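You operate a simulated robot arm through the tools that you are given. There is no shell and no other tool. Be economical: measure what you need, move in short steps, check, and stop when the job is done.

You run a simulated two-armed robot. Do the job below in one go: nothing can be reset, and whatever is moved stays where it is left.

TASK
Dry the LOT 12 tray at 4 m/min and 90 degrees, then put it on the third tray shelf.
Fine: lay it on the white belt, start the dryer and let it ride to the end bar; shelves count from the bottom; the main switch stays on.
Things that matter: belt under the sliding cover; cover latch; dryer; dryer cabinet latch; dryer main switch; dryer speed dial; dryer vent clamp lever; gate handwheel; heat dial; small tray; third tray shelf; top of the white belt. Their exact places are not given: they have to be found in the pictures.

The check looks at the end state, three seconds after you hand in, the way a careful person would. Anything else that was tipped, shoved, dropped, spilled or broken makes it a failure.

THE ROBOT
Two 7-joint arms with fingered hands on one trunk, on a base that drives. Base frame: it is fixed to the floor where the robot stands at the start and does not move with it; the origin is under the middle of the robot, x ahead of it, y to its left, z up. Lengths are in mm, angles in rad, forces in N, time in s.
The left shoulder is at the start at [30, 119, 1119], the right one opposite. With the tool pointing down near the work surface each hand reaches from about 100 to 700 mm from the robot's upright axis, wherever it stands, measured 20 degrees to its own side. Places, roughly: belt under the sliding cover [600, -1700, 1000]; cover latch [500, -1500, 1200]; dryer [1100, -1500, 1000]; dryer cabinet latch [300, -200, 800]; dryer main switch [400, -500, 700]; dryer speed dial [300, -1000, 900]; dryer vent clamp lever [500, -3200, 1100]; gate handwheel [400, -1800, 1000]; heat dial [300, -1200, 900]; small tray [500, -3000, 750]; third tray shelf [600, -2700, 1000]; top of the white belt [600, -1100, 1000]. Payload 3.8 kg a hand.
The TCP of each hand is the grasp point between the finger pads, 25 mm short of the fingertips. In the tool frame z runs along the fingers and y along their closing line. Largest opening 88 mm; the body of the gripper starts 29 mm behind the TCP. The gripper is a hand of 4 fingers: y runs from the thumb to the fingers, the wrist lies at [-13, -106, -174] in the tool frame.
Orientation is that of the tool frame in the base frame, as [roll, pitch, yaw] about the fixed x, y, z axes, in that order (R = Rz(yaw) Ry(pitch) Rx(roll)). With the fingers straight down and the wrist toward the robot, the tool's x, y and z point along [0, 1, 0], [1, 0, 0] and [0, 0, -1] of the base frame.

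THE INTERFACE
- The arms move only by the tool arm_command. It takes "left_motion", "right_motion" or both (then of equal length, played together; a hand with none holds still); each is a list of rows, each a list of 6 numbers: the shift along the tool's x, y, z in mm, then the turn, a rotation vector about the tool's x, y, z in rad. In form: [[tx, ty, tz, ax, ay, az], ...]. A call has 1 to 8 rows; each row shifts and turns the commanded pose from where the row before left it, along the tool's axes as they then stand. Rows are played at 5 a second. More than 50 mm and 0.15 rad between two rows, and nothing of the call is played. Where a pose cannot be reached the arm comes as near as it can. A force on the tool above 40 N (or 10 N above the force at the start of the call, whichever is more), or a blocked arm, ends the call early, and 0.2 s more pass. In this call time passes only in rows, and 0.2 s behind the last. The reply holds the time, the measured pose of the TCP, the force on the tool along the base axes, the opening and the grip force, in the units named above and with some noise, with the torque about the TCP (base axes, N m) and any sound that the robot's microphone picked up, and new pictures: "show" is both (left out), scene, wrist or none (wrist: the cameras of the hands that moved).
- Cameras (640 x 400 px; columns grow to the right, rows downward): "scene" is now at [29.6, -48.4, 1675]; the picture's right is [-0.65, -0.76, 0.00], its down [-0.61, 0.52, -0.60] and it looks along [0.45, -0.39, -0.80] (base axes); focal length 255 px, centre (320, 200). "left" rides on the left gripper at [-64, -83, -98] in its tool frame; the picture's right is [-0.62, -0.37, 0.69], its down [0.71, -0.63, 0.30] and it looks along [0.32, 0.68, 0.65] (tool axes); focal length 265 px, centre (320, 200). "right" rides on the right gripper at [64, -83, -98] in its tool frame; the picture's right is [-0.62, 0.37, -0.69], its down [-0.71, -0.63, 0.30] and it looks along [-0.32, 0.68, 0.65] (tool axes); focal length 265 px, centre (320, 200).
- slide_trunk(by): slides the trunk up (or, below 0, down) by that many mm; the arms and the scene camera ride with it, the base frame stays. It gives what a move gives, with no picture.
- roll_base(legs): drives the robot by 1 to 6 legs, each [ahead, left, turn to the left] in mm, mm and rad, along the robot's own axes; the way and the turn of a leg run together, so that a leg with both is an arc; at most 1500 mm and 3.142 rad a leg. The arms and the cameras ride along, it lands a little off, and it stops where it bumps. It gives what a move gives, and a new picture of the scene camera.
- set_fingers(index, middle, ring, thumb_bend, thumb_turn, hand): sets how far each is bent, from 0 (flat) to 1 (curled in); at 0.3 the hand is open as for a grip, at 0.7 the pads meet at the TCP. One left out holds its place. A second passes; each finger stops where it meets its share of the squeeze, and holds until it gets a number again. It is the only way to open and close the hand. It gives what a move gives, with no picture; readings hold the bend of each and the force on the fingers (four entries, about 0 where the hand has none), thumb and palm. thumb_turn goes from beside the hand (0) to across from the fingers (1), as for a grip.
- aim_head(pan, tilt): turns the head with the scene camera to pan (to the left, within 2.094 rad either way) and tilt (down, from -0.506 to 1.204), counted from straight ahead of the robot. It gives what a move gives, and a new picture of the scene camera.
- pixel_to_xyz(camera, pixels): for up to 12 pixels [column, row] of the newest picture of that camera ("zoom" is the newest enlarged one), the place [x, y, z] in the base frame of the surface seen there, good to about 3 mm, but the place of the scene camera against the robot may be out by one fixed shift of up to 25 mm in any direction. The clock stands still meanwhile.
- close_up(camera, box): a new picture of the part [left, top, right, bottom] of that camera's present view, enlarged. The clock stands still meanwhile.
- sign_off(): hands the job in; it is judged then, once.

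Go step by step. Measure first, check grasps and placings, and put right what went wrong. The budget is 80 turns and 260 pictures, counting those below and the enlarged ones. Unless the task says otherwise, let go and move clear before handing in, and close with one line.

The tools are called as name(argument=value, ...) on one line, values as JSON. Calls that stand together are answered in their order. arm_command: Moves the arms, as the interface text tells. Its arguments: {"type":"object","properties":{"left_motion":{"type":"array","items":{"type":"array","items":{"type":"number"}}},"right_motion":{"type":"array","items":{"type":"array","items":{"type":"number"}}},"show":{"type":"string","enum":["both","scene","wrist","none"]}},"required":[]} The other tools are called the same way: slide_trunk (by) slides the trunk up or down; set_fingers (index, middle, ring, thumb_bend, thumb_turn, hand) moves the fingers one by one; roll_base (legs) drives the base; aim_head (pan, tilt) turns the head that bears the scene camera; pixel_to_xyz (camera, pixels) gives the place of the surface under pixels of a picture; close_up (camera, box) takes an enlarged picture of a part of a camera's view; sign_off () hands the job in.

At the start:

```text
t: 0.0
left_tool_pos: [493.9, -54.2, 1222.7]
left_tool_rot: [-3.141, 0.003, 1.571]
left_contact_force: [-0.3, 0.0, -0.2]
left_moment: [0.01, 0.01, -0.01]
left_width: 87.6
left_gripper_force: 0.0
left_shape: jaw
left_bend: [0.3, 0.3, 0.3, 0.3, 0.98]
left_finger forces: [0.0, 0.0, 0.0, 0.1, 0.1, 0.0]
right_tool_pos: [285.0, -406.0, 1175.2]
right_tool_rot: [-3.141, 0.0, 1.57]
right_contact_force: [-0.8, 0.5, 0.1]
right_moment: [0.0, -0.01, -0.01]
right_width: 87.8
right_gripper_force: 0.1
right_shape: jaw
right_bend: [0.3, 0.3, 0.3, 0.3, 0.98]
right_finger forces: [0.0, 0.0, 0.0, 0.1, 0.1, 0.0]
trunk travel left (down, up): [-275.0, 315.0]
robot x, y, heading: [1.6, -1.6, 0.004]
head pan, tilt: [-0.71, 0.929]
```

scene: 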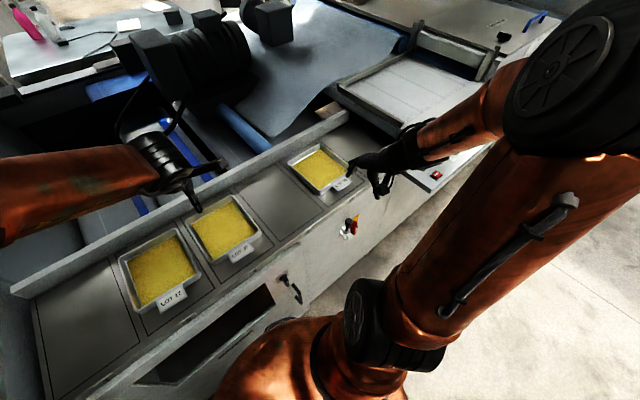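
right: 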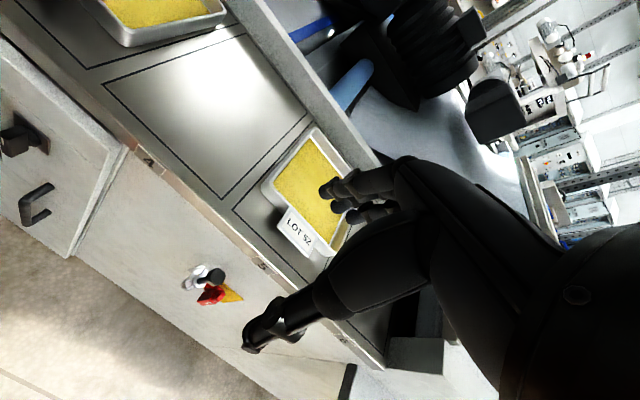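
left: 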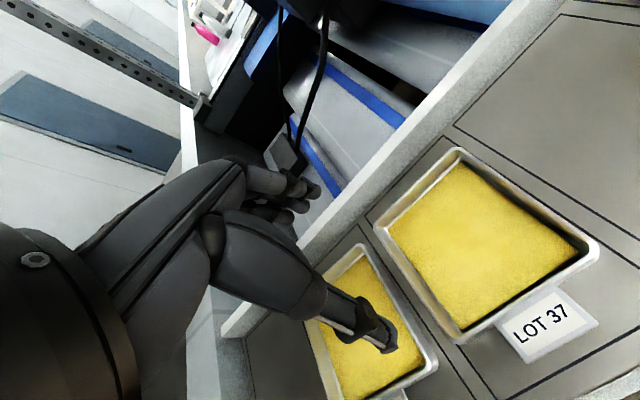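

The scene shows three trays: one at about (160,270) labelled "LOT 12", one at (225,230), and one at (320,168) labelled LOT 52. I'll enlarge these and measure places.

close_up(camera="scene", box=[100, 180, 300, 340])

close_up(camera="scene", box=[260, 0, 580, 200])

pixel_to_xyz(camera="scene", pixels=[[160, 270], [172, 299], [225, 230], [320, 168], [400, 95], [436, 175], [350, 225], [290, 290], [120, 262], [145, 312], [200, 275], [178, 230]])

```text
2.50 times, centred on (200, 260) of scene
```

zoom: 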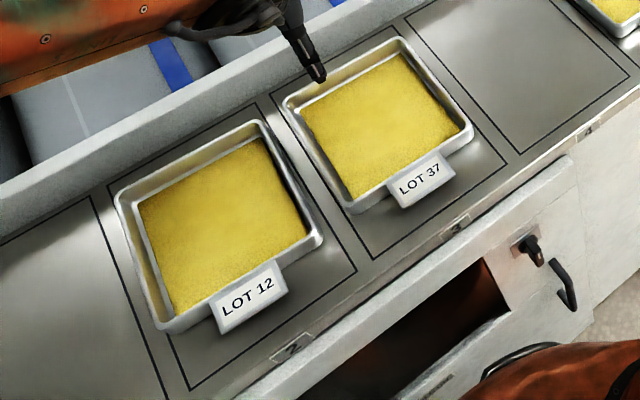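

```text
2.00 times, centred on (420, 100) of scene
```

zoom: 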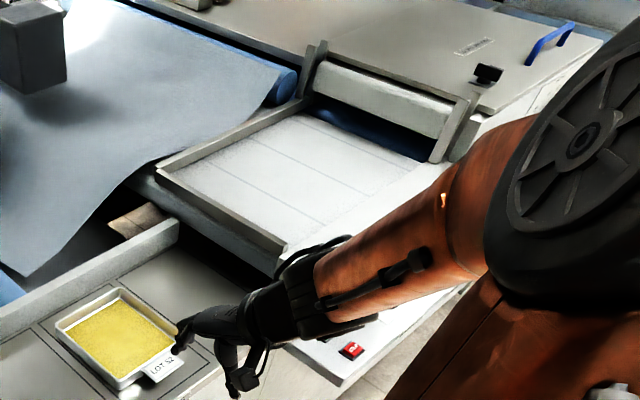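

```text
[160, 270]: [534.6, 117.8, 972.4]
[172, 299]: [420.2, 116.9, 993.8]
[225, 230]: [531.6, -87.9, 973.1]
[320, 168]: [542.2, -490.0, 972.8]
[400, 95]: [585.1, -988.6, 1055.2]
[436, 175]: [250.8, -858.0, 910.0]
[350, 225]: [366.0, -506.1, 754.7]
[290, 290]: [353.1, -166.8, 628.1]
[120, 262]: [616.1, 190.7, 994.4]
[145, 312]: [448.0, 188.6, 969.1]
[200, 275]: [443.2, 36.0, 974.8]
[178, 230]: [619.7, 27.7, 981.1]
```

LOT 12 sits at about (535,118,972), rim about z 995. White belt is at about (585,-990,1055). I'll look to the right along the line.

aim_head(pan=-1.3, tilt=0.35)

aim_head(pan=-2.0, tilt=0.5)

```text
t: 1.0
left_tool_pos: [494.6, -53.7, 1223.6]
left_tool_rot: [3.14, -0.002, 1.572]
left_contact_force: [-0.5, 0.2, -0.4]
left_moment: [-0.03, -0.02, 0.03]
left_width: 87.6
left_gripper_force: 0.0
left_shape: jaw
left_bend: [0.3, 0.3, 0.3, 0.3, 0.98]
left_finger forces: [0.0, 0.0, 0.1, 0.0, 0.0, 0.0]
right_tool_pos: [285.6, -406.9, 1175.7]
right_tool_rot: [3.141, 0.0, 1.57]
right_contact_force: [-0.3, -0.5, -0.3]
right_moment: [0.0, 0.0, -0.01]
right_width: 87.5
right_gripper_force: 0.0
right_shape: jaw
right_bend: [0.3, 0.3, 0.3, 0.3, 0.98]
right_finger forces: [0.0, 0.0, 0.0, 0.1, 0.1, 0.1]
trunk travel left (down, up): [-275.0, 315.0]
robot x, y, heading: [5.1, -0.2, 0.0]
head pan, tilt: [-1.3, 0.351]
```

scene: 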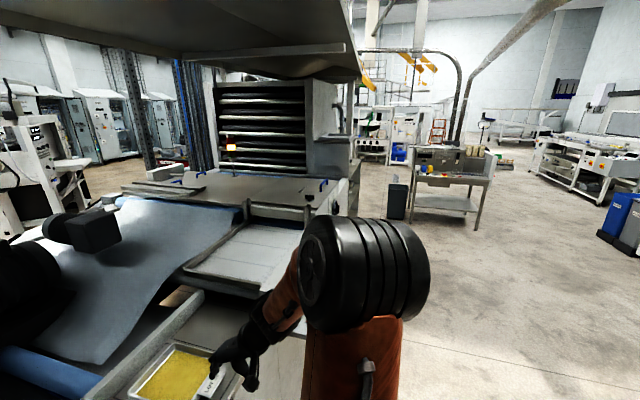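

```text
t: 2.1
left_tool_pos: [493.8, -55.4, 1223.4]
left_tool_rot: [3.14, 0.0, 1.572]
left_contact_force: [-0.2, -0.4, -0.2]
left_moment: [-0.02, 0.0, 0.03]
left_width: 87.7
left_gripper_force: 0.0
left_shape: jaw
left_bend: [0.3, 0.3, 0.3, 0.3, 0.98]
left_finger forces: [0.0, 0.0, 0.0, 0.0, 0.0, 0.0]
right_tool_pos: [285.2, -406.5, 1176.7]
right_tool_rot: [3.141, 0.001, 1.571]
right_contact_force: [0.3, 0.1, 0.2]
right_moment: [-0.02, -0.03, -0.01]
right_width: 87.5
right_gripper_force: 0.0
right_shape: jaw
right_bend: [0.3, 0.3, 0.3, 0.3, 0.98]
right_finger forces: [0.1, 0.1, 0.1, 0.0, 0.0, 0.0]
trunk travel left (down, up): [-275.0, 315.0]
robot x, y, heading: [1.1, -1.3, -0.0]
head pan, tilt: [-2.0, 0.499]
```

scene: 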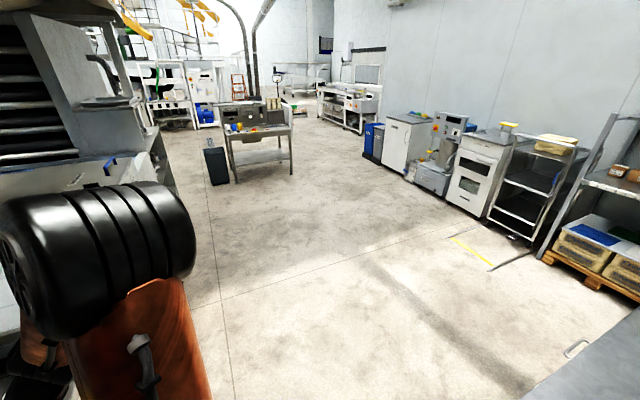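

The rack of shelves is right of the covered belt, and the floor behind is mostly clear, with a grey surface at (600,360). I'll measure it before driving back.

pixel_to_xyz(camera="scene", pixels=[[600, 370], [540, 390], [200, 300], [400, 300], [575, 350]])

aim_head(pan=0.3, tilt=0.9)

```text
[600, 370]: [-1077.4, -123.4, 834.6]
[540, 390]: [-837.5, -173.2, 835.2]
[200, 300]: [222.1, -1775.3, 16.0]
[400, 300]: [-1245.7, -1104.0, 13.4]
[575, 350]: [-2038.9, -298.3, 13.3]
```

```text
t: 4.2
left_tool_pos: [494.3, -54.5, 1222.7]
left_tool_rot: [3.141, -0.001, 1.569]
left_contact_force: [0.6, -0.8, -0.5]
left_moment: [0.01, -0.02, -0.05]
left_width: 87.5
left_gripper_force: 0.1
left_shape: jaw
left_bend: [0.3, 0.3, 0.3, 0.3, 0.98]
left_finger forces: [0.1, 0.1, 0.0, 0.1, 0.0, 0.1]
right_tool_pos: [284.3, -406.5, 1176.3]
right_tool_rot: [3.14, 0.0, 1.571]
right_contact_force: [0.8, 0.5, -0.1]
right_moment: [0.03, -0.02, 0.03]
right_width: 87.9
right_gripper_force: 0.1
right_shape: jaw
right_bend: [0.3, 0.3, 0.3, 0.3, 0.98]
right_finger forces: [0.0, 0.0, 0.0, 0.0, 0.1, 0.0]
trunk travel left (down, up): [-275.0, 315.0]
robot x, y, heading: [-0.2, -3.2, 0.007]
head pan, tilt: [0.3, 0.901]
```

scene: 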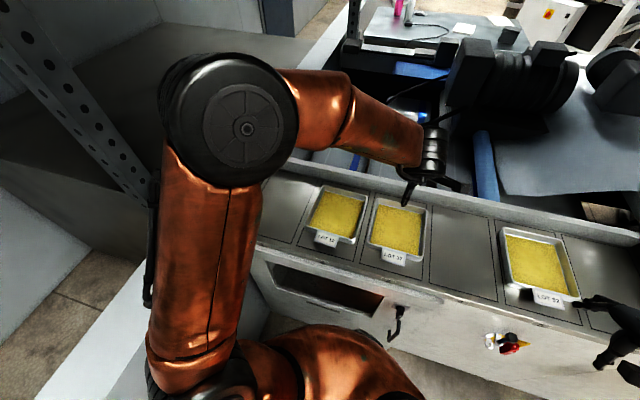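

A bench lies behind at x≈-840, so backing 250 mm is safe. I'll back off and go right 1000 mm to the dryer controls.

roll_base(legs=[[-250, 0, 0], [0, -1000, 0]])

aim_head(pan=0.0, tilt=0.6)

aim_head(pan=-0.9, tilt=0.3)

```text
t: 10.8
left_tool_pos: [249.6, -1043.3, 1223.0]
left_tool_rot: [3.14, 0.001, 1.59]
left_contact_force: [0.2, -0.5, -0.5]
left_moment: [0.01, 0.0, 0.01]
left_width: 87.8
left_gripper_force: 0.1
left_shape: jaw
left_bend: [0.3, 0.3, 0.3, 0.3, 0.98]
left_finger forces: [0.0, 0.0, 0.1, 0.1, 0.0, 0.0]
right_tool_pos: [46.9, -1398.7, 1175.2]
right_tool_rot: [-3.141, 0.002, 1.588]
right_contact_force: [-0.1, -0.9, 0.3]
right_moment: [0.02, 0.0, 0.0]
right_width: 87.6
right_gripper_force: 0.1
right_shape: jaw
right_bend: [0.3, 0.3, 0.3, 0.3, 0.98]
right_finger forces: [0.1, 0.1, 0.1, 0.1, 0.0, 0.1]
trunk travel left (down, up): [-275.0, 315.0]
robot x, y, heading: [-245.8, -995.3, 0.015]
head pan, tilt: [0.3, 0.901]
```

scene: 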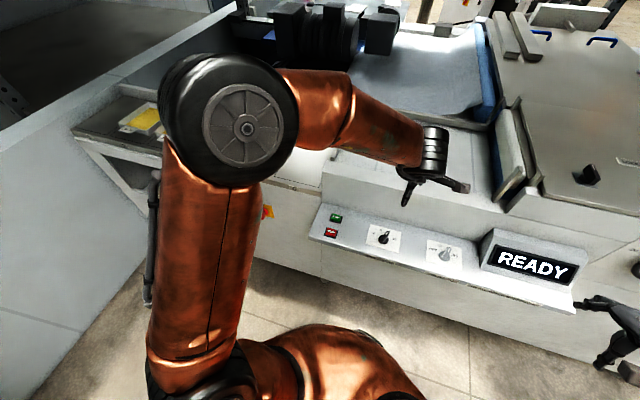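

```text
t: 11.6
left_tool_pos: [248.9, -1042.1, 1222.5]
left_tool_rot: [-3.142, 0.002, 1.59]
left_contact_force: [-0.8, 0.2, 0.1]
left_moment: [0.02, 0.02, 0.0]
left_width: 87.5
left_gripper_force: 0.1
left_shape: jaw
left_bend: [0.3, 0.3, 0.3, 0.3, 0.98]
left_finger forces: [0.0, 0.1, 0.0, 0.1, 0.0, 0.0]
right_tool_pos: [46.6, -1398.0, 1176.9]
right_tool_rot: [3.141, 0.0, 1.587]
right_contact_force: [-0.4, 0.4, 0.0]
right_moment: [0.01, -0.01, 0.0]
right_width: 87.5
right_gripper_force: 0.0
right_shape: jaw
right_bend: [0.3, 0.3, 0.3, 0.3, 0.98]
right_finger forces: [0.1, 0.0, 0.0, 0.0, 0.1, 0.0]
trunk travel left (down, up): [-275.0, 315.0]
robot x, y, heading: [-241.9, -996.6, 0.022]
head pan, tilt: [0.0, 0.6]
```

scene: 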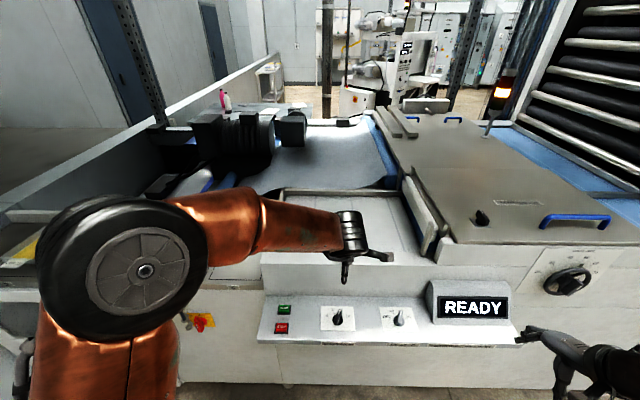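

```text
t: 12.8
left_tool_pos: [250.9, -1043.2, 1223.8]
left_tool_rot: [-3.141, 0.0, 1.588]
left_contact_force: [0.5, 0.5, -0.5]
left_moment: [-0.01, -0.01, 0.01]
left_width: 87.6
left_gripper_force: 0.1
left_shape: jaw
left_bend: [0.3, 0.3, 0.3, 0.3, 0.98]
left_finger forces: [0.0, 0.0, 0.0, 0.0, 0.0, 0.0]
right_tool_pos: [47.0, -1398.2, 1176.2]
right_tool_rot: [-3.141, 0.001, 1.587]
right_contact_force: [-0.3, -1.3, 0.2]
right_moment: [0.01, -0.01, 0.01]
right_width: 87.7
right_gripper_force: 0.0
right_shape: jaw
right_bend: [0.3, 0.3, 0.3, 0.3, 0.98]
right_finger forces: [0.0, 0.0, 0.0, 0.0, 0.0, 0.1]
trunk travel left (down, up): [-275.0, 315.0]
robot x, y, heading: [-247.4, -997.6, 0.017]
head pan, tilt: [-0.901, 0.3]
```

scene: 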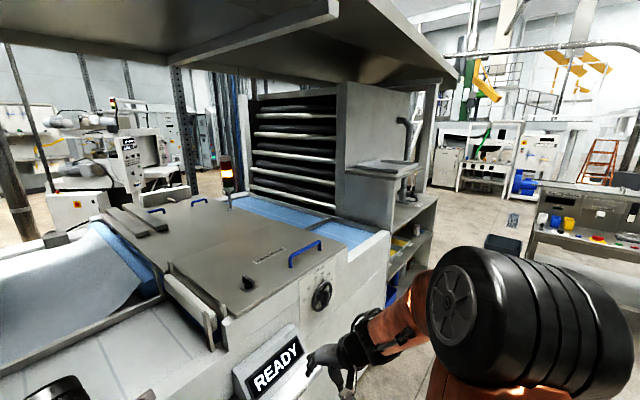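

The console shows READY with buttons at green/red and two dials; the rack is on the right. I'll look closer at the console and gate.

aim_head(pan=-0.15, tilt=0.75)

close_up(camera="scene", box=[220, 240, 460, 390])

close_up(camera="scene", box=[320, 80, 640, 280])

```text
t: 13.9
left_tool_pos: [249.3, -1042.0, 1222.5]
left_tool_rot: [3.14, 0.001, 1.588]
left_contact_force: [0.5, 0.1, 0.5]
left_moment: [-0.01, -0.02, -0.01]
left_width: 87.7
left_gripper_force: 0.0
left_shape: jaw
left_bend: [0.3, 0.3, 0.3, 0.3, 0.98]
left_finger forces: [0.1, 0.0, 0.1, 0.0, 0.0, 0.0]
right_tool_pos: [46.5, -1398.1, 1174.8]
right_tool_rot: [-3.14, 0.0, 1.589]
right_contact_force: [0.9, -1.1, 0.2]
right_moment: [0.04, 0.02, -0.03]
right_width: 87.7
right_gripper_force: 0.2
right_shape: jaw
right_bend: [0.3, 0.3, 0.3, 0.3, 0.98]
right_finger forces: [0.0, 0.0, 0.0, 0.0, 0.0, 0.0]
trunk travel left (down, up): [-275.0, 315.0]
robot x, y, heading: [-245.2, -998.8, 0.018]
head pan, tilt: [-0.15, 0.75]
```

scene: 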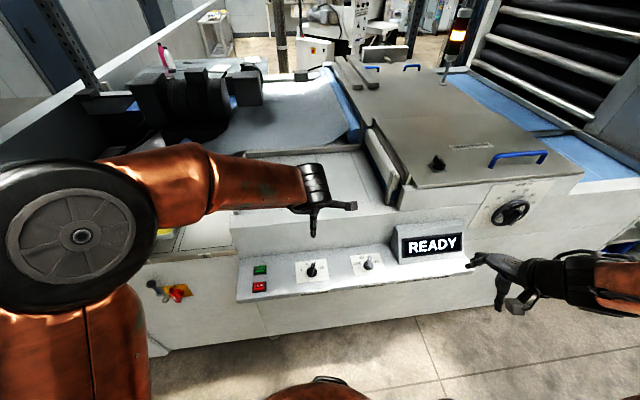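

```text
2.67 times, centred on (340, 315) of scene
```

zoom: 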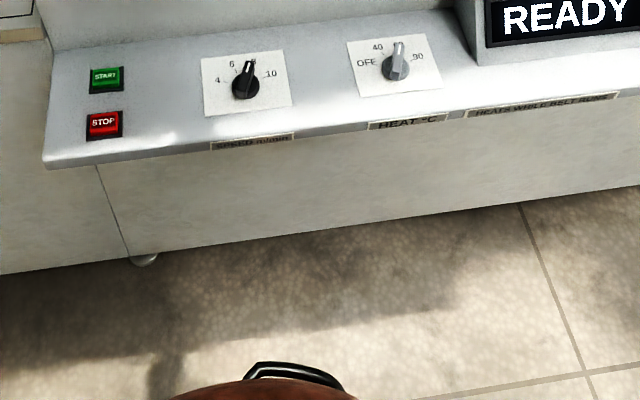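

```text
2.00 times, centred on (480, 180) of scene
```

zoom: 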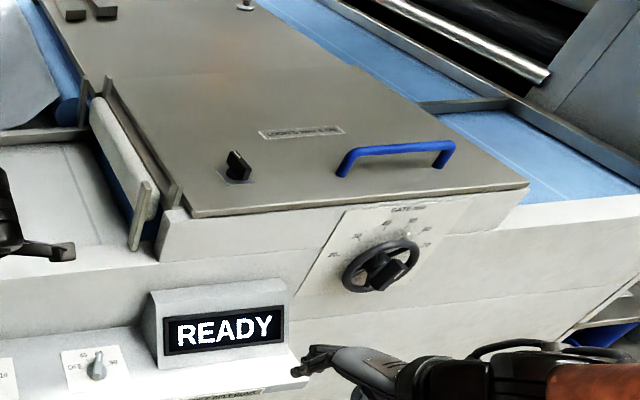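

The labels need a sharper view; I'll enlarge the dials and the gate scale and measure their places.

close_up(camera="scene", box=[290, 250, 386, 310])

close_up(camera="scene", box=[465, 175, 561, 235])

close_up(camera="scene", box=[400, 135, 512, 205])

pixel_to_xyz(camera="scene", pixels=[[260, 270], [259, 287], [311, 270], [300, 275], [367, 262], [358, 270], [510, 212], [285, 180], [340, 170], [385, 175], [240, 280], [438, 163]])

```text
6.67 times, centred on (338, 280) of scene
```

zoom: 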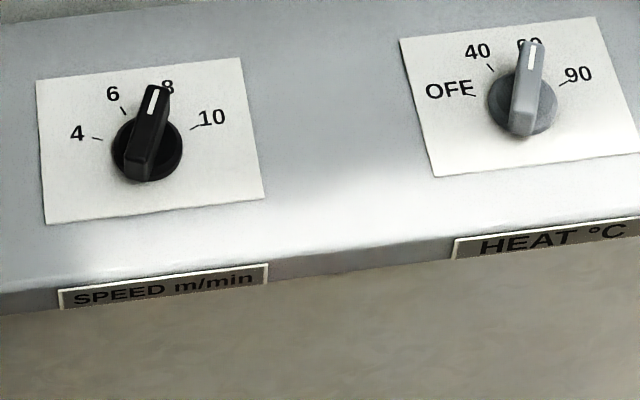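

```text
6.67 times, centred on (513, 205) of scene
```

zoom: 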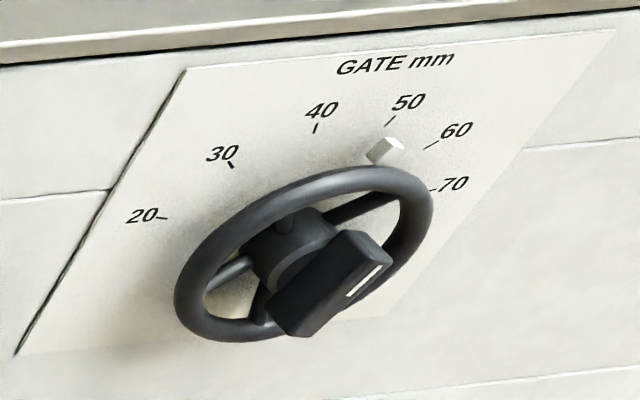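

```text
5.71 times, centred on (456, 170) of scene
```

zoom: 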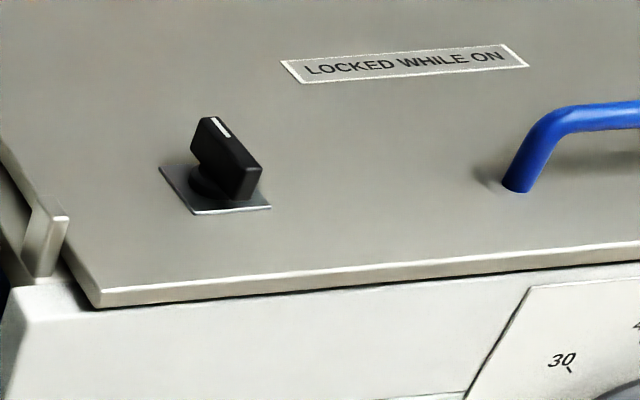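

```text
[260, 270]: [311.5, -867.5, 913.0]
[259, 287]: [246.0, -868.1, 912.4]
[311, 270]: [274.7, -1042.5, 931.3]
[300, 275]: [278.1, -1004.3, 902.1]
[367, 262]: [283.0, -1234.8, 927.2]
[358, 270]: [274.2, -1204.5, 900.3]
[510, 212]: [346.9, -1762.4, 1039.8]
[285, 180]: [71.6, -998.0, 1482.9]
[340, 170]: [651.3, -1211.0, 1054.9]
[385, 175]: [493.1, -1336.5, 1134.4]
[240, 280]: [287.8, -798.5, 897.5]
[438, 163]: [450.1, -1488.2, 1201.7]
```

Speed is at 8 (needs 4), heat at 60 (needs 90), gate about 55, and the cover latch is separate. I'll clear the left hand and bring the right hand over the heat dial to look with its camera.

arm_command(left_motion=[[-29, 0, 0, 0, 0, 0], [-29, 0, 0, 0, 0, 0], [-29, 0, 0, 0, 0, 0], [-29, 0, 0, 0, 0, 0], [-29, 0, 0, 0, 0, 0], [-29, 0, 0, 0, 0, 0], [0, 0, 0, 0, 0, 0], [0, 0, 0, 0, 0, 0]], right_motion=[[27, 37, 0, 0, 0, 0], [27, 37, 0, 0, 0, 0], [27, 37, 0, 0, 0, 0], [27, 37, 0, 0, 0, 0], [27, 37, 0, 0, 0, 0], [27, 37, 0, 0, 0, 0], [0, 0, 45, 0, 0, 0], [0, 0, 45, 0, 0, 0]])

```text
t: 15.1
left_tool_pos: [262.8, -1176.2, 1225.5]
left_tool_rot: [3.134, -0.005, 1.614]
left_contact_force: [2.2, 0.8, 0.4]
left_moment: [-0.13, 0.27, 0.14]
left_width: 87.8
left_gripper_force: 0.2
left_shape: jaw
left_bend: [0.3, 0.3, 0.3, 0.3, 0.98]
left_finger forces: [0.0, 0.0, 0.1, 0.1, 0.0, 0.0]
right_tool_pos: [223.9, -1274.0, 1170.5]
right_tool_rot: [-3.135, 0.008, 1.553]
right_contact_force: [-0.5, -0.4, -0.1]
right_moment: [-0.05, 0.01, 0.0]
right_width: 87.7
right_gripper_force: 0.1
right_shape: jaw
right_bend: [0.3, 0.3, 0.3, 0.3, 0.97]
right_finger forces: [0.0, 0.0, 0.1, 0.0, 0.0, 0.0]
trunk travel left (down, up): [-275.0, 315.0]
robot x, y, heading: [-246.4, -995.4, 0.017]
head pan, tilt: [-0.15, 0.75]
stopped in row 6 (left hand): the force on the tool passed its limit at 71 N (the readings are from after the stop); the commanded pose is now the measured one
```

scene: 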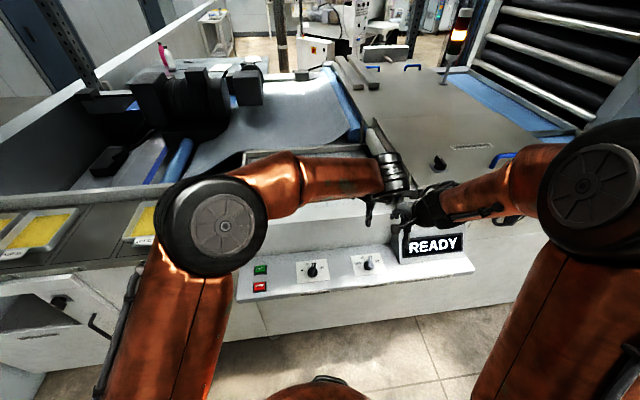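
right: 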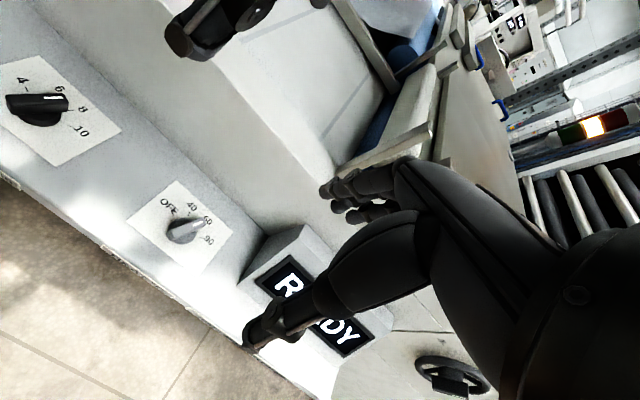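
left: 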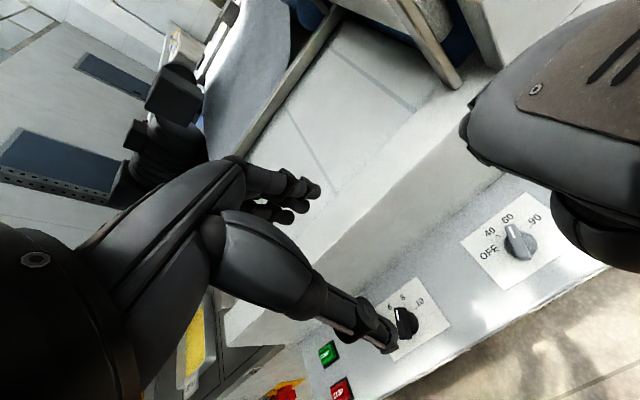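

I had the sign wrong and the hands touched each other, with no harm done. I'll move the left hand back to the left now and measure the knobs from the right camera.

arm_command(left_motion=[[48, 0, 0, 0, 0, 0], [48, 0, 0, 0, 0, 0], [48, 0, 0, 0, 0, 0], [48, 0, 0, 0, 0, 0], [48, 0, 0, 0, 0, 0], [48, 0, 0, 0, 0, 0], [30, 0, 0, 0, 0, 0]], show="none")

pixel_to_xyz(camera="right", pixels=[[180, 238], [201, 226], [190, 243], [38, 110], [62, 98], [10, 102], [40, 140], [150, 235], [200, 252]])

close_up(camera="right", box=[120, 180, 248, 260])

close_up(camera="right", box=[0, 60, 128, 140])

```text
t: 16.7
left_tool_pos: [247.6, -857.1, 1228.7]
left_tool_rot: [3.134, -0.004, 1.611]
left_contact_force: [0.6, 0.0, 0.8]
left_moment: [0.03, 0.01, -0.01]
left_width: 87.9
left_gripper_force: 0.1
left_shape: jaw
left_bend: [0.3, 0.3, 0.3, 0.3, 0.98]
left_finger forces: [0.0, 0.0, 0.1, 0.0, 0.0, 0.1]
right_tool_pos: [223.7, -1274.7, 1171.7]
right_tool_rot: [-3.136, 0.009, 1.555]
right_contact_force: [0.6, 0.1, 0.1]
right_moment: [0.0, -0.01, 0.01]
right_width: 87.7
right_gripper_force: 0.0
right_shape: jaw
right_bend: [0.3, 0.3, 0.3, 0.3, 0.97]
right_finger forces: [0.0, 0.0, 0.0, 0.0, 0.1, 0.0]
trunk travel left (down, up): [-275.0, 315.0]
robot x, y, heading: [-242.3, -997.7, 0.016]
head pan, tilt: [-0.15, 0.75]
```

```text
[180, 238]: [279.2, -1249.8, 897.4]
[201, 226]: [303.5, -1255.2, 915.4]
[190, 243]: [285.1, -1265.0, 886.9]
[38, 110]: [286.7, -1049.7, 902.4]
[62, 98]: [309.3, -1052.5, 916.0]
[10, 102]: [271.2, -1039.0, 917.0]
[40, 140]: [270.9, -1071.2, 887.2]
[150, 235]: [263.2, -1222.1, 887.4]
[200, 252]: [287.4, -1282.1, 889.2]
```

```text
5.00 times, centred on (184, 220) of right
```

zoom: 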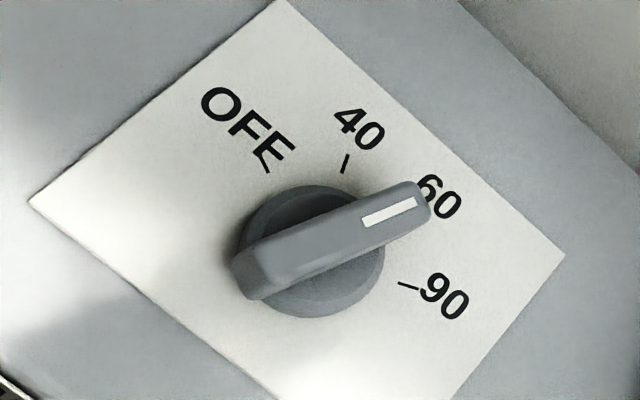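

```text
5.00 times, centred on (64, 100) of right
```

zoom: 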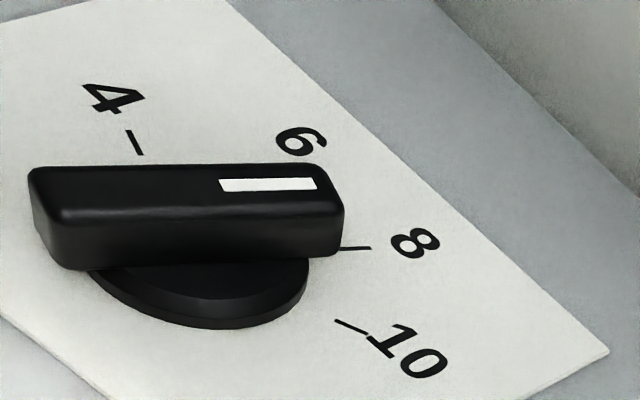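

The wrist camera puts the plate at z≈887 and knob tops at z≈916, so the scene camera is shifted. I'll measure the heat bar's ends and the knobs' top lines.

pixel_to_xyz(camera="right", pixels=[[204, 220], [170, 233], [186, 227], [180, 229], [65, 97], [9, 97], [37, 97], [37, 94], [37, 101]])

```text
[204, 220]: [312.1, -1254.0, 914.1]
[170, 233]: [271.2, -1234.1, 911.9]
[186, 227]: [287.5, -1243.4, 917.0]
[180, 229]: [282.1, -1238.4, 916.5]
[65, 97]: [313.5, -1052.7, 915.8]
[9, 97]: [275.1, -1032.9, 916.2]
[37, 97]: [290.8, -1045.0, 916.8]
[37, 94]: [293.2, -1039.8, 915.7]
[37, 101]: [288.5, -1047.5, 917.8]
```

Heat knob centre ≈(290,-1244), bar angle ≈-25°, top z 916; speed knob centre ≈(292,-1044). I'll turn the right hand so its closing line is across the heat bar, while descending above it.

arm_command(right_motion=[[0, 0, 15, 0, 0, -0.146], [0, 0, 15, 0, 0, -0.146], [0, 0, 15, 0, 0, -0.146], [0, 0, 15, 0, 0, -0.146], [0, 0, 15, 0, 0, -0.146], [0, 0, 15, 0, 0, -0.146], [0, 0, 15, 0, 0, -0.146], [0, 0, 15, 0, 0, -0.146]], show="none")

arm_command(right_motion=[[-24, 27, 0, 0, 0, 0], [-24, 27, 0, 0, 0, 0], [0, 0, 20, 0, 0, 0], [0, 0, 20, 0, 0, 0]])

```text
t: 18.5
left_tool_pos: [248.6, -858.8, 1228.2]
left_tool_rot: [3.133, -0.007, 1.613]
left_contact_force: [-0.3, -0.3, -0.1]
left_moment: [0.0, 0.01, 0.02]
left_width: 87.7
left_gripper_force: 0.1
left_shape: jaw
left_bend: [0.3, 0.3, 0.3, 0.3, 0.98]
left_finger forces: [0.0, 0.1, 0.0, 0.1, 0.0, 0.0]
right_tool_pos: [223.1, -1276.7, 1051.7]
right_tool_rot: [-3.132, -0.006, 2.724]
right_contact_force: [0.2, 0.2, 0.2]
right_moment: [0.01, 0.01, 0.04]
right_width: 88.1
right_gripper_force: 0.0
right_shape: jaw
right_bend: [0.3, 0.3, 0.3, 0.3, 0.97]
right_finger forces: [0.1, 0.1, 0.0, 0.1, 0.0, 0.0]
trunk travel left (down, up): [-275.0, 315.0]
robot x, y, heading: [-247.0, -1000.2, 0.018]
head pan, tilt: [-0.15, 0.75]
```

```text
t: 19.5
left_tool_pos: [248.3, -859.3, 1227.4]
left_tool_rot: [3.135, -0.007, 1.612]
left_contact_force: [0.6, -0.4, -0.5]
left_moment: [-0.02, -0.01, -0.04]
left_width: 88.1
left_gripper_force: 0.1
left_shape: jaw
left_bend: [0.3, 0.3, 0.3, 0.3, 0.98]
left_finger forces: [0.0, 0.0, 0.0, 0.1, 0.0, 0.0]
right_tool_pos: [288.7, -1246.9, 1011.0]
right_tool_rot: [-3.133, -0.006, 2.723]
right_contact_force: [0.1, 0.3, 0.3]
right_moment: [-0.02, 0.0, 0.0]
right_width: 87.7
right_gripper_force: 0.0
right_shape: jaw
right_bend: [0.3, 0.3, 0.3, 0.3, 0.97]
right_finger forces: [0.0, 0.0, 0.0, 0.0, 0.0, 0.0]
trunk travel left (down, up): [-275.0, 315.0]
robot x, y, heading: [-244.3, -996.4, 0.021]
head pan, tilt: [-0.15, 0.75]
```

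scene: 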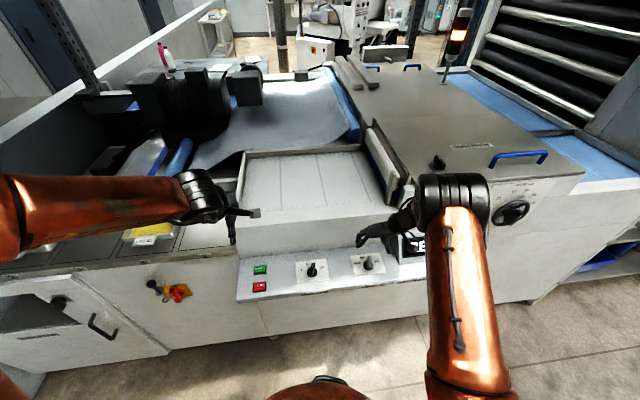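
right: 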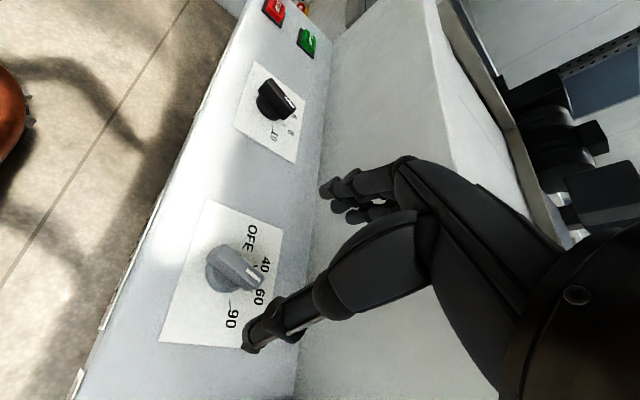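

The knob sits between thumb and fingers at about (236,268). I'll verify its place from this closer view.

pixel_to_xyz(camera="right", pixels=[[257, 284], [214, 252], [236, 266], [232, 270], [293, 106], [262, 84], [278, 96], [260, 230], [305, 40], [288, 95]])

close_up(camera="right", box=[150, 190, 310, 350])

```text
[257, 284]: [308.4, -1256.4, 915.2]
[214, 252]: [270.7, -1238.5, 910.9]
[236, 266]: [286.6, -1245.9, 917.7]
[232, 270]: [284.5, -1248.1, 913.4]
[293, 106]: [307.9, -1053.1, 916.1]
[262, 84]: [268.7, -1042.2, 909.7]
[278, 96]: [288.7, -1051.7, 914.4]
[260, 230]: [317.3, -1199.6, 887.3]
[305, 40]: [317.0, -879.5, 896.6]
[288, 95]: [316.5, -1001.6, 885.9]
```

```text
2.50 times, centred on (230, 270) of right
```

zoom: 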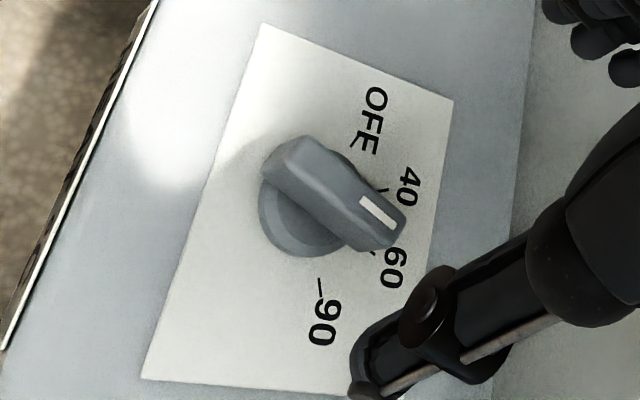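

Knob centre matches the TCP in x,y. I'll descend to about z 921 and close on the bar.

arm_command(right_motion=[[0, 0, 30, 0, 0, 0], [0, 0, 30, 0, 0, 0], [0, 0, 20, 0, 0, 0], [0, 0, 10, 0, 0, 0]], show="none")

set_fingers(hand="right", index=0.68, middle=0.68, ring=0.68, thumb_bend=0.68)

close_up(camera="right", box=[100, 100, 420, 400])

```text
t: 20.5
left_tool_pos: [247.6, -859.8, 1229.8]
left_tool_rot: [3.134, -0.006, 1.613]
left_contact_force: [0.5, 0.3, 0.3]
left_moment: [0.02, 0.05, -0.04]
left_width: 88.0
left_gripper_force: 0.0
left_shape: jaw
left_bend: [0.3, 0.3, 0.3, 0.3, 0.98]
left_finger forces: [0.0, 0.0, 0.1, 0.0, 0.0, 0.0]
right_tool_pos: [287.4, -1247.8, 920.5]
right_tool_rot: [-3.133, -0.002, 2.723]
right_contact_force: [-0.6, -0.5, -0.9]
right_moment: [0.0, 0.0, 0.03]
right_width: 87.7
right_gripper_force: 0.1
right_shape: jaw
right_bend: [0.3, 0.3, 0.3, 0.3, 0.97]
right_finger forces: [0.1, 0.1, 0.0, 0.0, 0.0, 0.0]
trunk travel left (down, up): [-275.0, 315.0]
robot x, y, heading: [-247.2, -998.0, 0.02]
head pan, tilt: [-0.15, 0.75]
```

```text
t: 21.5
left_tool_pos: [249.3, -857.4, 1228.8]
left_tool_rot: [3.135, -0.004, 1.612]
left_contact_force: [0.7, -0.6, 0.9]
left_moment: [0.02, 0.01, -0.02]
left_width: 87.6
left_gripper_force: 0.1
left_shape: jaw
left_bend: [0.3, 0.3, 0.3, 0.3, 0.98]
left_finger forces: [0.0, 0.1, 0.0, 0.1, 0.0, 0.1]
right_tool_pos: [288.7, -1246.3, 923.3]
right_tool_rot: [-3.136, -0.002, 2.723]
right_contact_force: [7.7, 11.0, 9.2]
right_moment: [0.45, -0.39, 0.01]
right_width: 11.7
right_gripper_force: 11.3
right_shape: fingers
right_bend: [0.61, 0.6, 0.65, 0.66, 0.97]
right_finger forces: [5.1, 13.6, 2.0, 0.0, 1.0, 0.1]
trunk travel left (down, up): [-275.0, 315.0]
robot x, y, heading: [-247.2, -996.1, 0.02]
head pan, tilt: [-0.15, 0.75]
```

```text
1.33 times, centred on (260, 250) of right
```

zoom: 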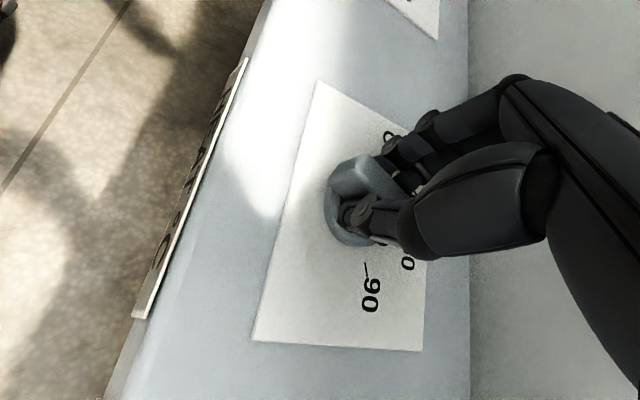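

The bar is gripped (width 11.7 mm). I'll turn it clockwise 45°, which is positive about tool z.

arm_command(right_motion=[[0, 0, 0, 0, 0, 0.13], [0, 0, 0, 0, 0, 0.13], [0, 0, 0, 0, 0, 0.13], [0, 0, 0, 0, 0, 0.13], [0, 0, 0, 0, 0, 0.13], [0, 0, 0, 0, 0, 0.13]], show="none")

close_up(camera="right", box=[100, 100, 420, 400])

```text
t: 22.9
left_tool_pos: [248.8, -856.4, 1228.4]
left_tool_rot: [3.133, -0.006, 1.612]
left_contact_force: [0.7, -0.1, -0.2]
left_moment: [0.01, 0.0, 0.0]
left_width: 87.7
left_gripper_force: 0.2
left_shape: jaw
left_bend: [0.3, 0.3, 0.3, 0.3, 0.98]
left_finger forces: [0.1, 0.1, 0.1, 0.1, 0.1, 0.0]
right_tool_pos: [289.6, -1245.3, 922.5]
right_tool_rot: [-3.137, 0.004, 1.945]
right_contact_force: [12.5, 9.4, 14.5]
right_moment: [0.23, -0.55, 0.24]
right_width: 12.0
right_gripper_force: 13.7
right_shape: fingers
right_bend: [0.6, 0.59, 0.64, 0.67, 0.98]
right_finger forces: [6.4, 15.0, 3.2, 0.0, 2.7, 0.1]
trunk travel left (down, up): [-275.0, 315.0]
robot x, y, heading: [-245.0, -998.5, 0.019]
head pan, tilt: [-0.15, 0.75]
```

```text
1.33 times, centred on (260, 250) of right
```

zoom: 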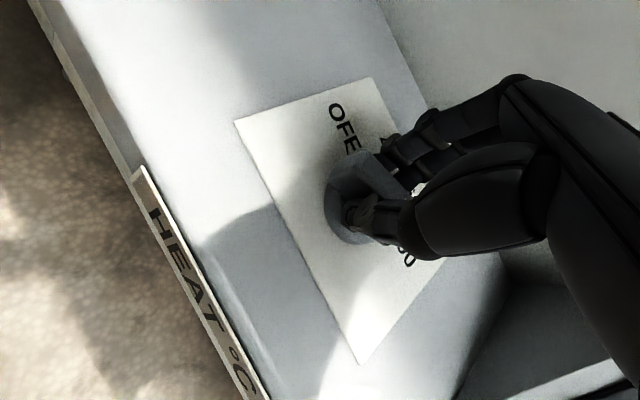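

Knob followed the hand. I'll open, lift 100 mm and check the pointer.

set_fingers(hand="right", index=0.3, middle=0.3, ring=0.3, thumb_bend=0.3)

arm_command(right_motion=[[0, 0, -45, 0, 0, 0], [0, 0, -45, 0, 0, 0]], show="none")

close_up(camera="right", box=[60, 60, 380, 360])

```text
t: 23.9
left_tool_pos: [247.2, -858.4, 1228.8]
left_tool_rot: [3.132, -0.007, 1.614]
left_contact_force: [0.3, -0.6, -0.9]
left_moment: [-0.01, 0.02, -0.05]
left_width: 87.5
left_gripper_force: 0.0
left_shape: jaw
left_bend: [0.3, 0.3, 0.3, 0.3, 0.98]
left_finger forces: [0.0, 0.0, 0.1, 0.1, 0.0, 0.0]
right_tool_pos: [287.4, -1248.5, 921.2]
right_tool_rot: [-3.132, 0.004, 1.944]
right_contact_force: [-0.2, -0.1, 0.1]
right_moment: [-0.04, -0.02, -0.01]
right_width: 84.7
right_gripper_force: 0.1
right_shape: fingers
right_bend: [0.3, 0.3, 0.3, 0.3, 0.98]
right_finger forces: [0.0, 0.0, 0.0, 0.0, 0.0, 0.0]
trunk travel left (down, up): [-275.0, 315.0]
robot x, y, heading: [-245.5, -997.4, 0.018]
head pan, tilt: [-0.15, 0.75]
```

```text
t: 24.5
left_tool_pos: [247.6, -859.9, 1229.3]
left_tool_rot: [3.133, -0.006, 1.613]
left_contact_force: [-0.7, 0.5, 0.2]
left_moment: [0.01, 0.06, -0.02]
left_width: 87.9
left_gripper_force: 0.1
left_shape: jaw
left_bend: [0.3, 0.3, 0.3, 0.3, 0.98]
left_finger forces: [0.0, 0.0, 0.1, 0.1, 0.0, 0.0]
right_tool_pos: [286.4, -1247.1, 1011.8]
right_tool_rot: [-3.133, 0.005, 1.944]
right_contact_force: [-0.4, 0.6, -0.2]
right_moment: [-0.03, 0.02, 0.03]
right_width: 84.4
right_gripper_force: 0.1
right_shape: fingers
right_bend: [0.3, 0.3, 0.3, 0.3, 0.98]
right_finger forces: [0.0, 0.0, 0.0, 0.1, 0.0, 0.0]
trunk travel left (down, up): [-275.0, 315.0]
robot x, y, heading: [-245.4, -998.9, 0.019]
head pan, tilt: [-0.15, 0.75]
```

```text
1.33 times, centred on (220, 210) of right
```

zoom: 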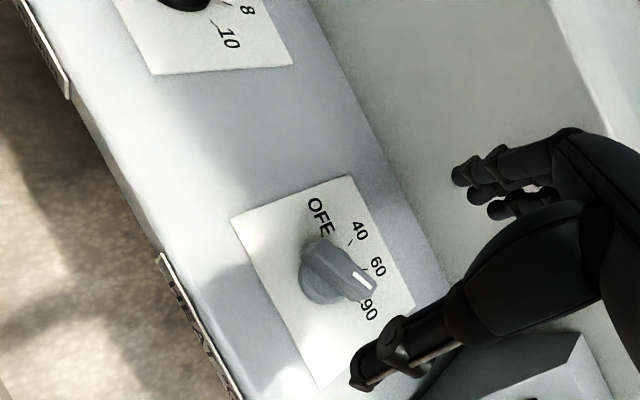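

I'll enlarge the heat knob to see where the pointer lies.

close_up(camera="right", box=[230, 190, 390, 310])

pixel_to_xyz(camera="right", pixels=[[338, 276], [296, 246], [318, 261], [340, 280], [336, 266]])

close_up(camera="scene", box=[290, 240, 410, 310])

```text
3.33 times, centred on (310, 250) of right
```

zoom: 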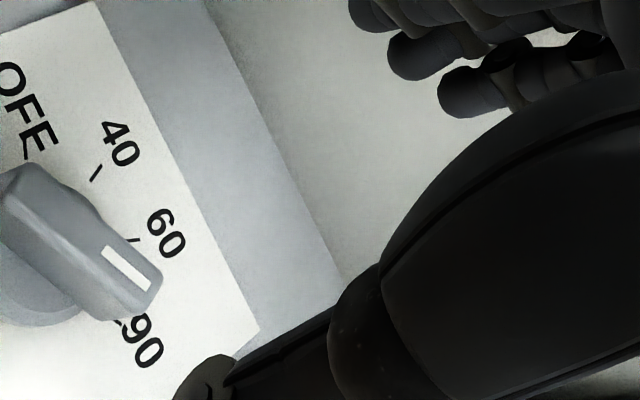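

```text
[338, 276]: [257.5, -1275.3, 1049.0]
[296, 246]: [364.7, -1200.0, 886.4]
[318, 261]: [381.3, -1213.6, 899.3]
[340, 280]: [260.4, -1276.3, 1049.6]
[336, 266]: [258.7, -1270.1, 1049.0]
```

```text
5.33 times, centred on (350, 275) of scene
```

zoom: 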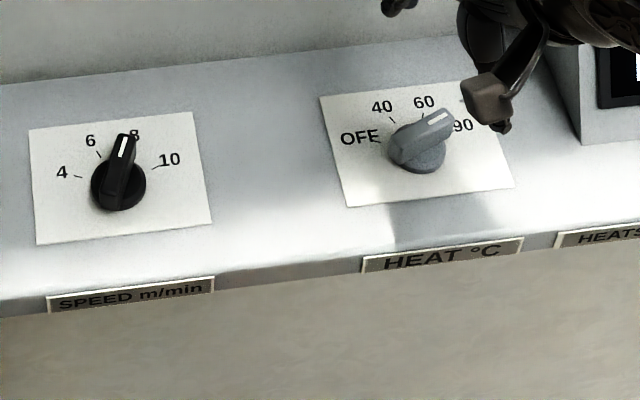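

pixel_to_xyz(camera="right", pixels=[[259, 278], [252, 273], [232, 259], [215, 247], [256, 282], [262, 275], [252, 285], [148, 75]])

close_up(camera="right", box=[180, 200, 300, 320])

```text
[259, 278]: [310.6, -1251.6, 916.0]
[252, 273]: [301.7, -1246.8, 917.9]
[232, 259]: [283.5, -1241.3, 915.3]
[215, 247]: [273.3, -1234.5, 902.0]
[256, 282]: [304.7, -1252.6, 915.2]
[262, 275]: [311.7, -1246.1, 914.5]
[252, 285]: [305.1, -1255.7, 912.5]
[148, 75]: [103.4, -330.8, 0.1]
```

```text
3.33 times, centred on (240, 260) of right
```

zoom: 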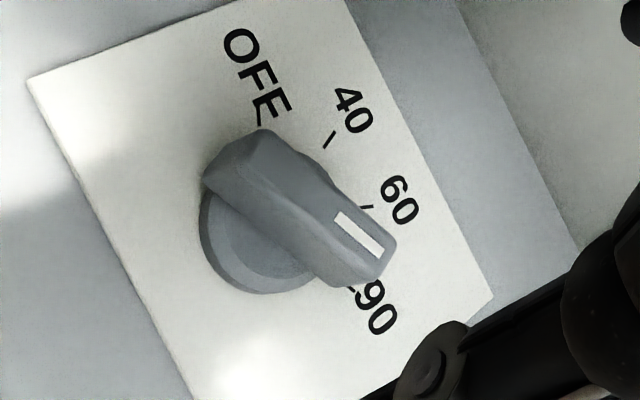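

The heat pointer is now in line with the 90 tick (disc centre→tick angle matches the bar). Next I'll retract the right hand and turn the left hand for the speed dial.

arm_command(right_motion=[[0, 0, -20, 0, 0, 0], [0, -40, -20, 0, 0, 0], [0, -40, -20, 0, 0, 0], [0, -40, -20, 0, 0, 0], [0, -40, -20, 0, 0, 0], [0, -40, -20, 0, 0, 0], [0, -40, -20, 0, 0, 0], [0, 0, 0, 0, 0, 0]], left_motion=[[0, 0, 0, 0, 0, 0.145], [0, 0, 0, 0, 0, 0.145], [0, 0, 0, 0, 0, 0.145], [0, 0, 0, 0, 0, 0.145], [0, 0, 0, 0, 0, 0.145], [0, 0, 0, 0, 0, 0.145], [0, 0, 0, 0, 0, 0.145], [0, 0, 0, 0, 0, 0.145]], show="none")

arm_command(left_motion=[[0, 0, 0, 0, 0, 0.145], [0, 0, 0, 0, 0, 0.145], [0, 0, 0, 0, 0, 0.145], [0, 0, 0, 0, 0, 0.145], [0, 0, 0, 0, 0, 0.145], [0, 0, 0, 0, 0, 0.145]])

```text
t: 26.3
left_tool_pos: [239.2, -856.3, 1224.4]
left_tool_rot: [-3.132, -0.022, 0.76]
left_contact_force: [0.0, 0.1, 0.1]
left_moment: [0.0, 0.0, -0.01]
left_width: 87.8
left_gripper_force: 0.2
left_shape: jaw
left_bend: [0.3, 0.3, 0.3, 0.3, 0.98]
left_finger forces: [0.0, 0.0, 0.0, 0.1, 0.0, 0.1]
left hand out of reach, approached as far as the arm can: row 6, 7, 8
right_tool_pos: [66.8, -1333.6, 1151.3]
right_tool_rot: [-3.131, 0.004, 1.945]
right_contact_force: [0.1, 0.3, -0.2]
right_moment: [-0.01, 0.02, 0.02]
right_width: 84.5
right_gripper_force: 0.0
right_shape: fingers
right_bend: [0.3, 0.3, 0.3, 0.3, 0.98]
right_finger forces: [0.0, 0.0, 0.1, 0.0, 0.0, 0.1]
trunk travel left (down, up): [-275.0, 315.0]
robot x, y, heading: [-244.5, -998.0, 0.016]
head pan, tilt: [-0.15, 0.75]
```

```text
t: 27.7
left_tool_pos: [238.7, -858.3, 1225.3]
left_tool_rot: [-3.13, -0.023, 0.76]
left_contact_force: [0.4, -0.5, 0.5]
left_moment: [-0.01, 0.02, -0.02]
left_width: 87.8
left_gripper_force: 0.2
left_shape: jaw
left_bend: [0.3, 0.3, 0.3, 0.3, 0.98]
left_finger forces: [0.0, 0.0, 0.1, 0.1, 0.1, 0.0]
left hand out of reach, approached as far as the arm can: row 1, 2, 3, 4, 5, 6
right_tool_pos: [66.9, -1334.5, 1150.3]
right_tool_rot: [-3.134, 0.004, 1.943]
right_contact_force: [0.1, -0.5, 0.2]
right_moment: [0.0, 0.0, -0.01]
right_width: 84.6
right_gripper_force: 0.1
right_shape: fingers
right_bend: [0.3, 0.3, 0.3, 0.3, 0.98]
right_finger forces: [0.0, 0.0, 0.1, 0.0, 0.0, 0.0]
trunk travel left (down, up): [-275.0, 315.0]
robot x, y, heading: [-244.7, -998.6, 0.017]
head pan, tilt: [-0.15, 0.75]
```

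scene: 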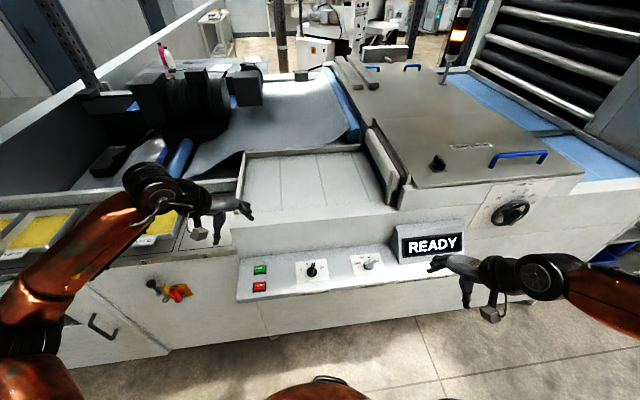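
left: 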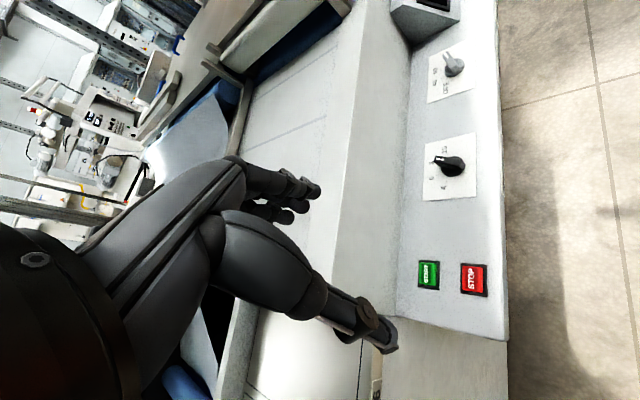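

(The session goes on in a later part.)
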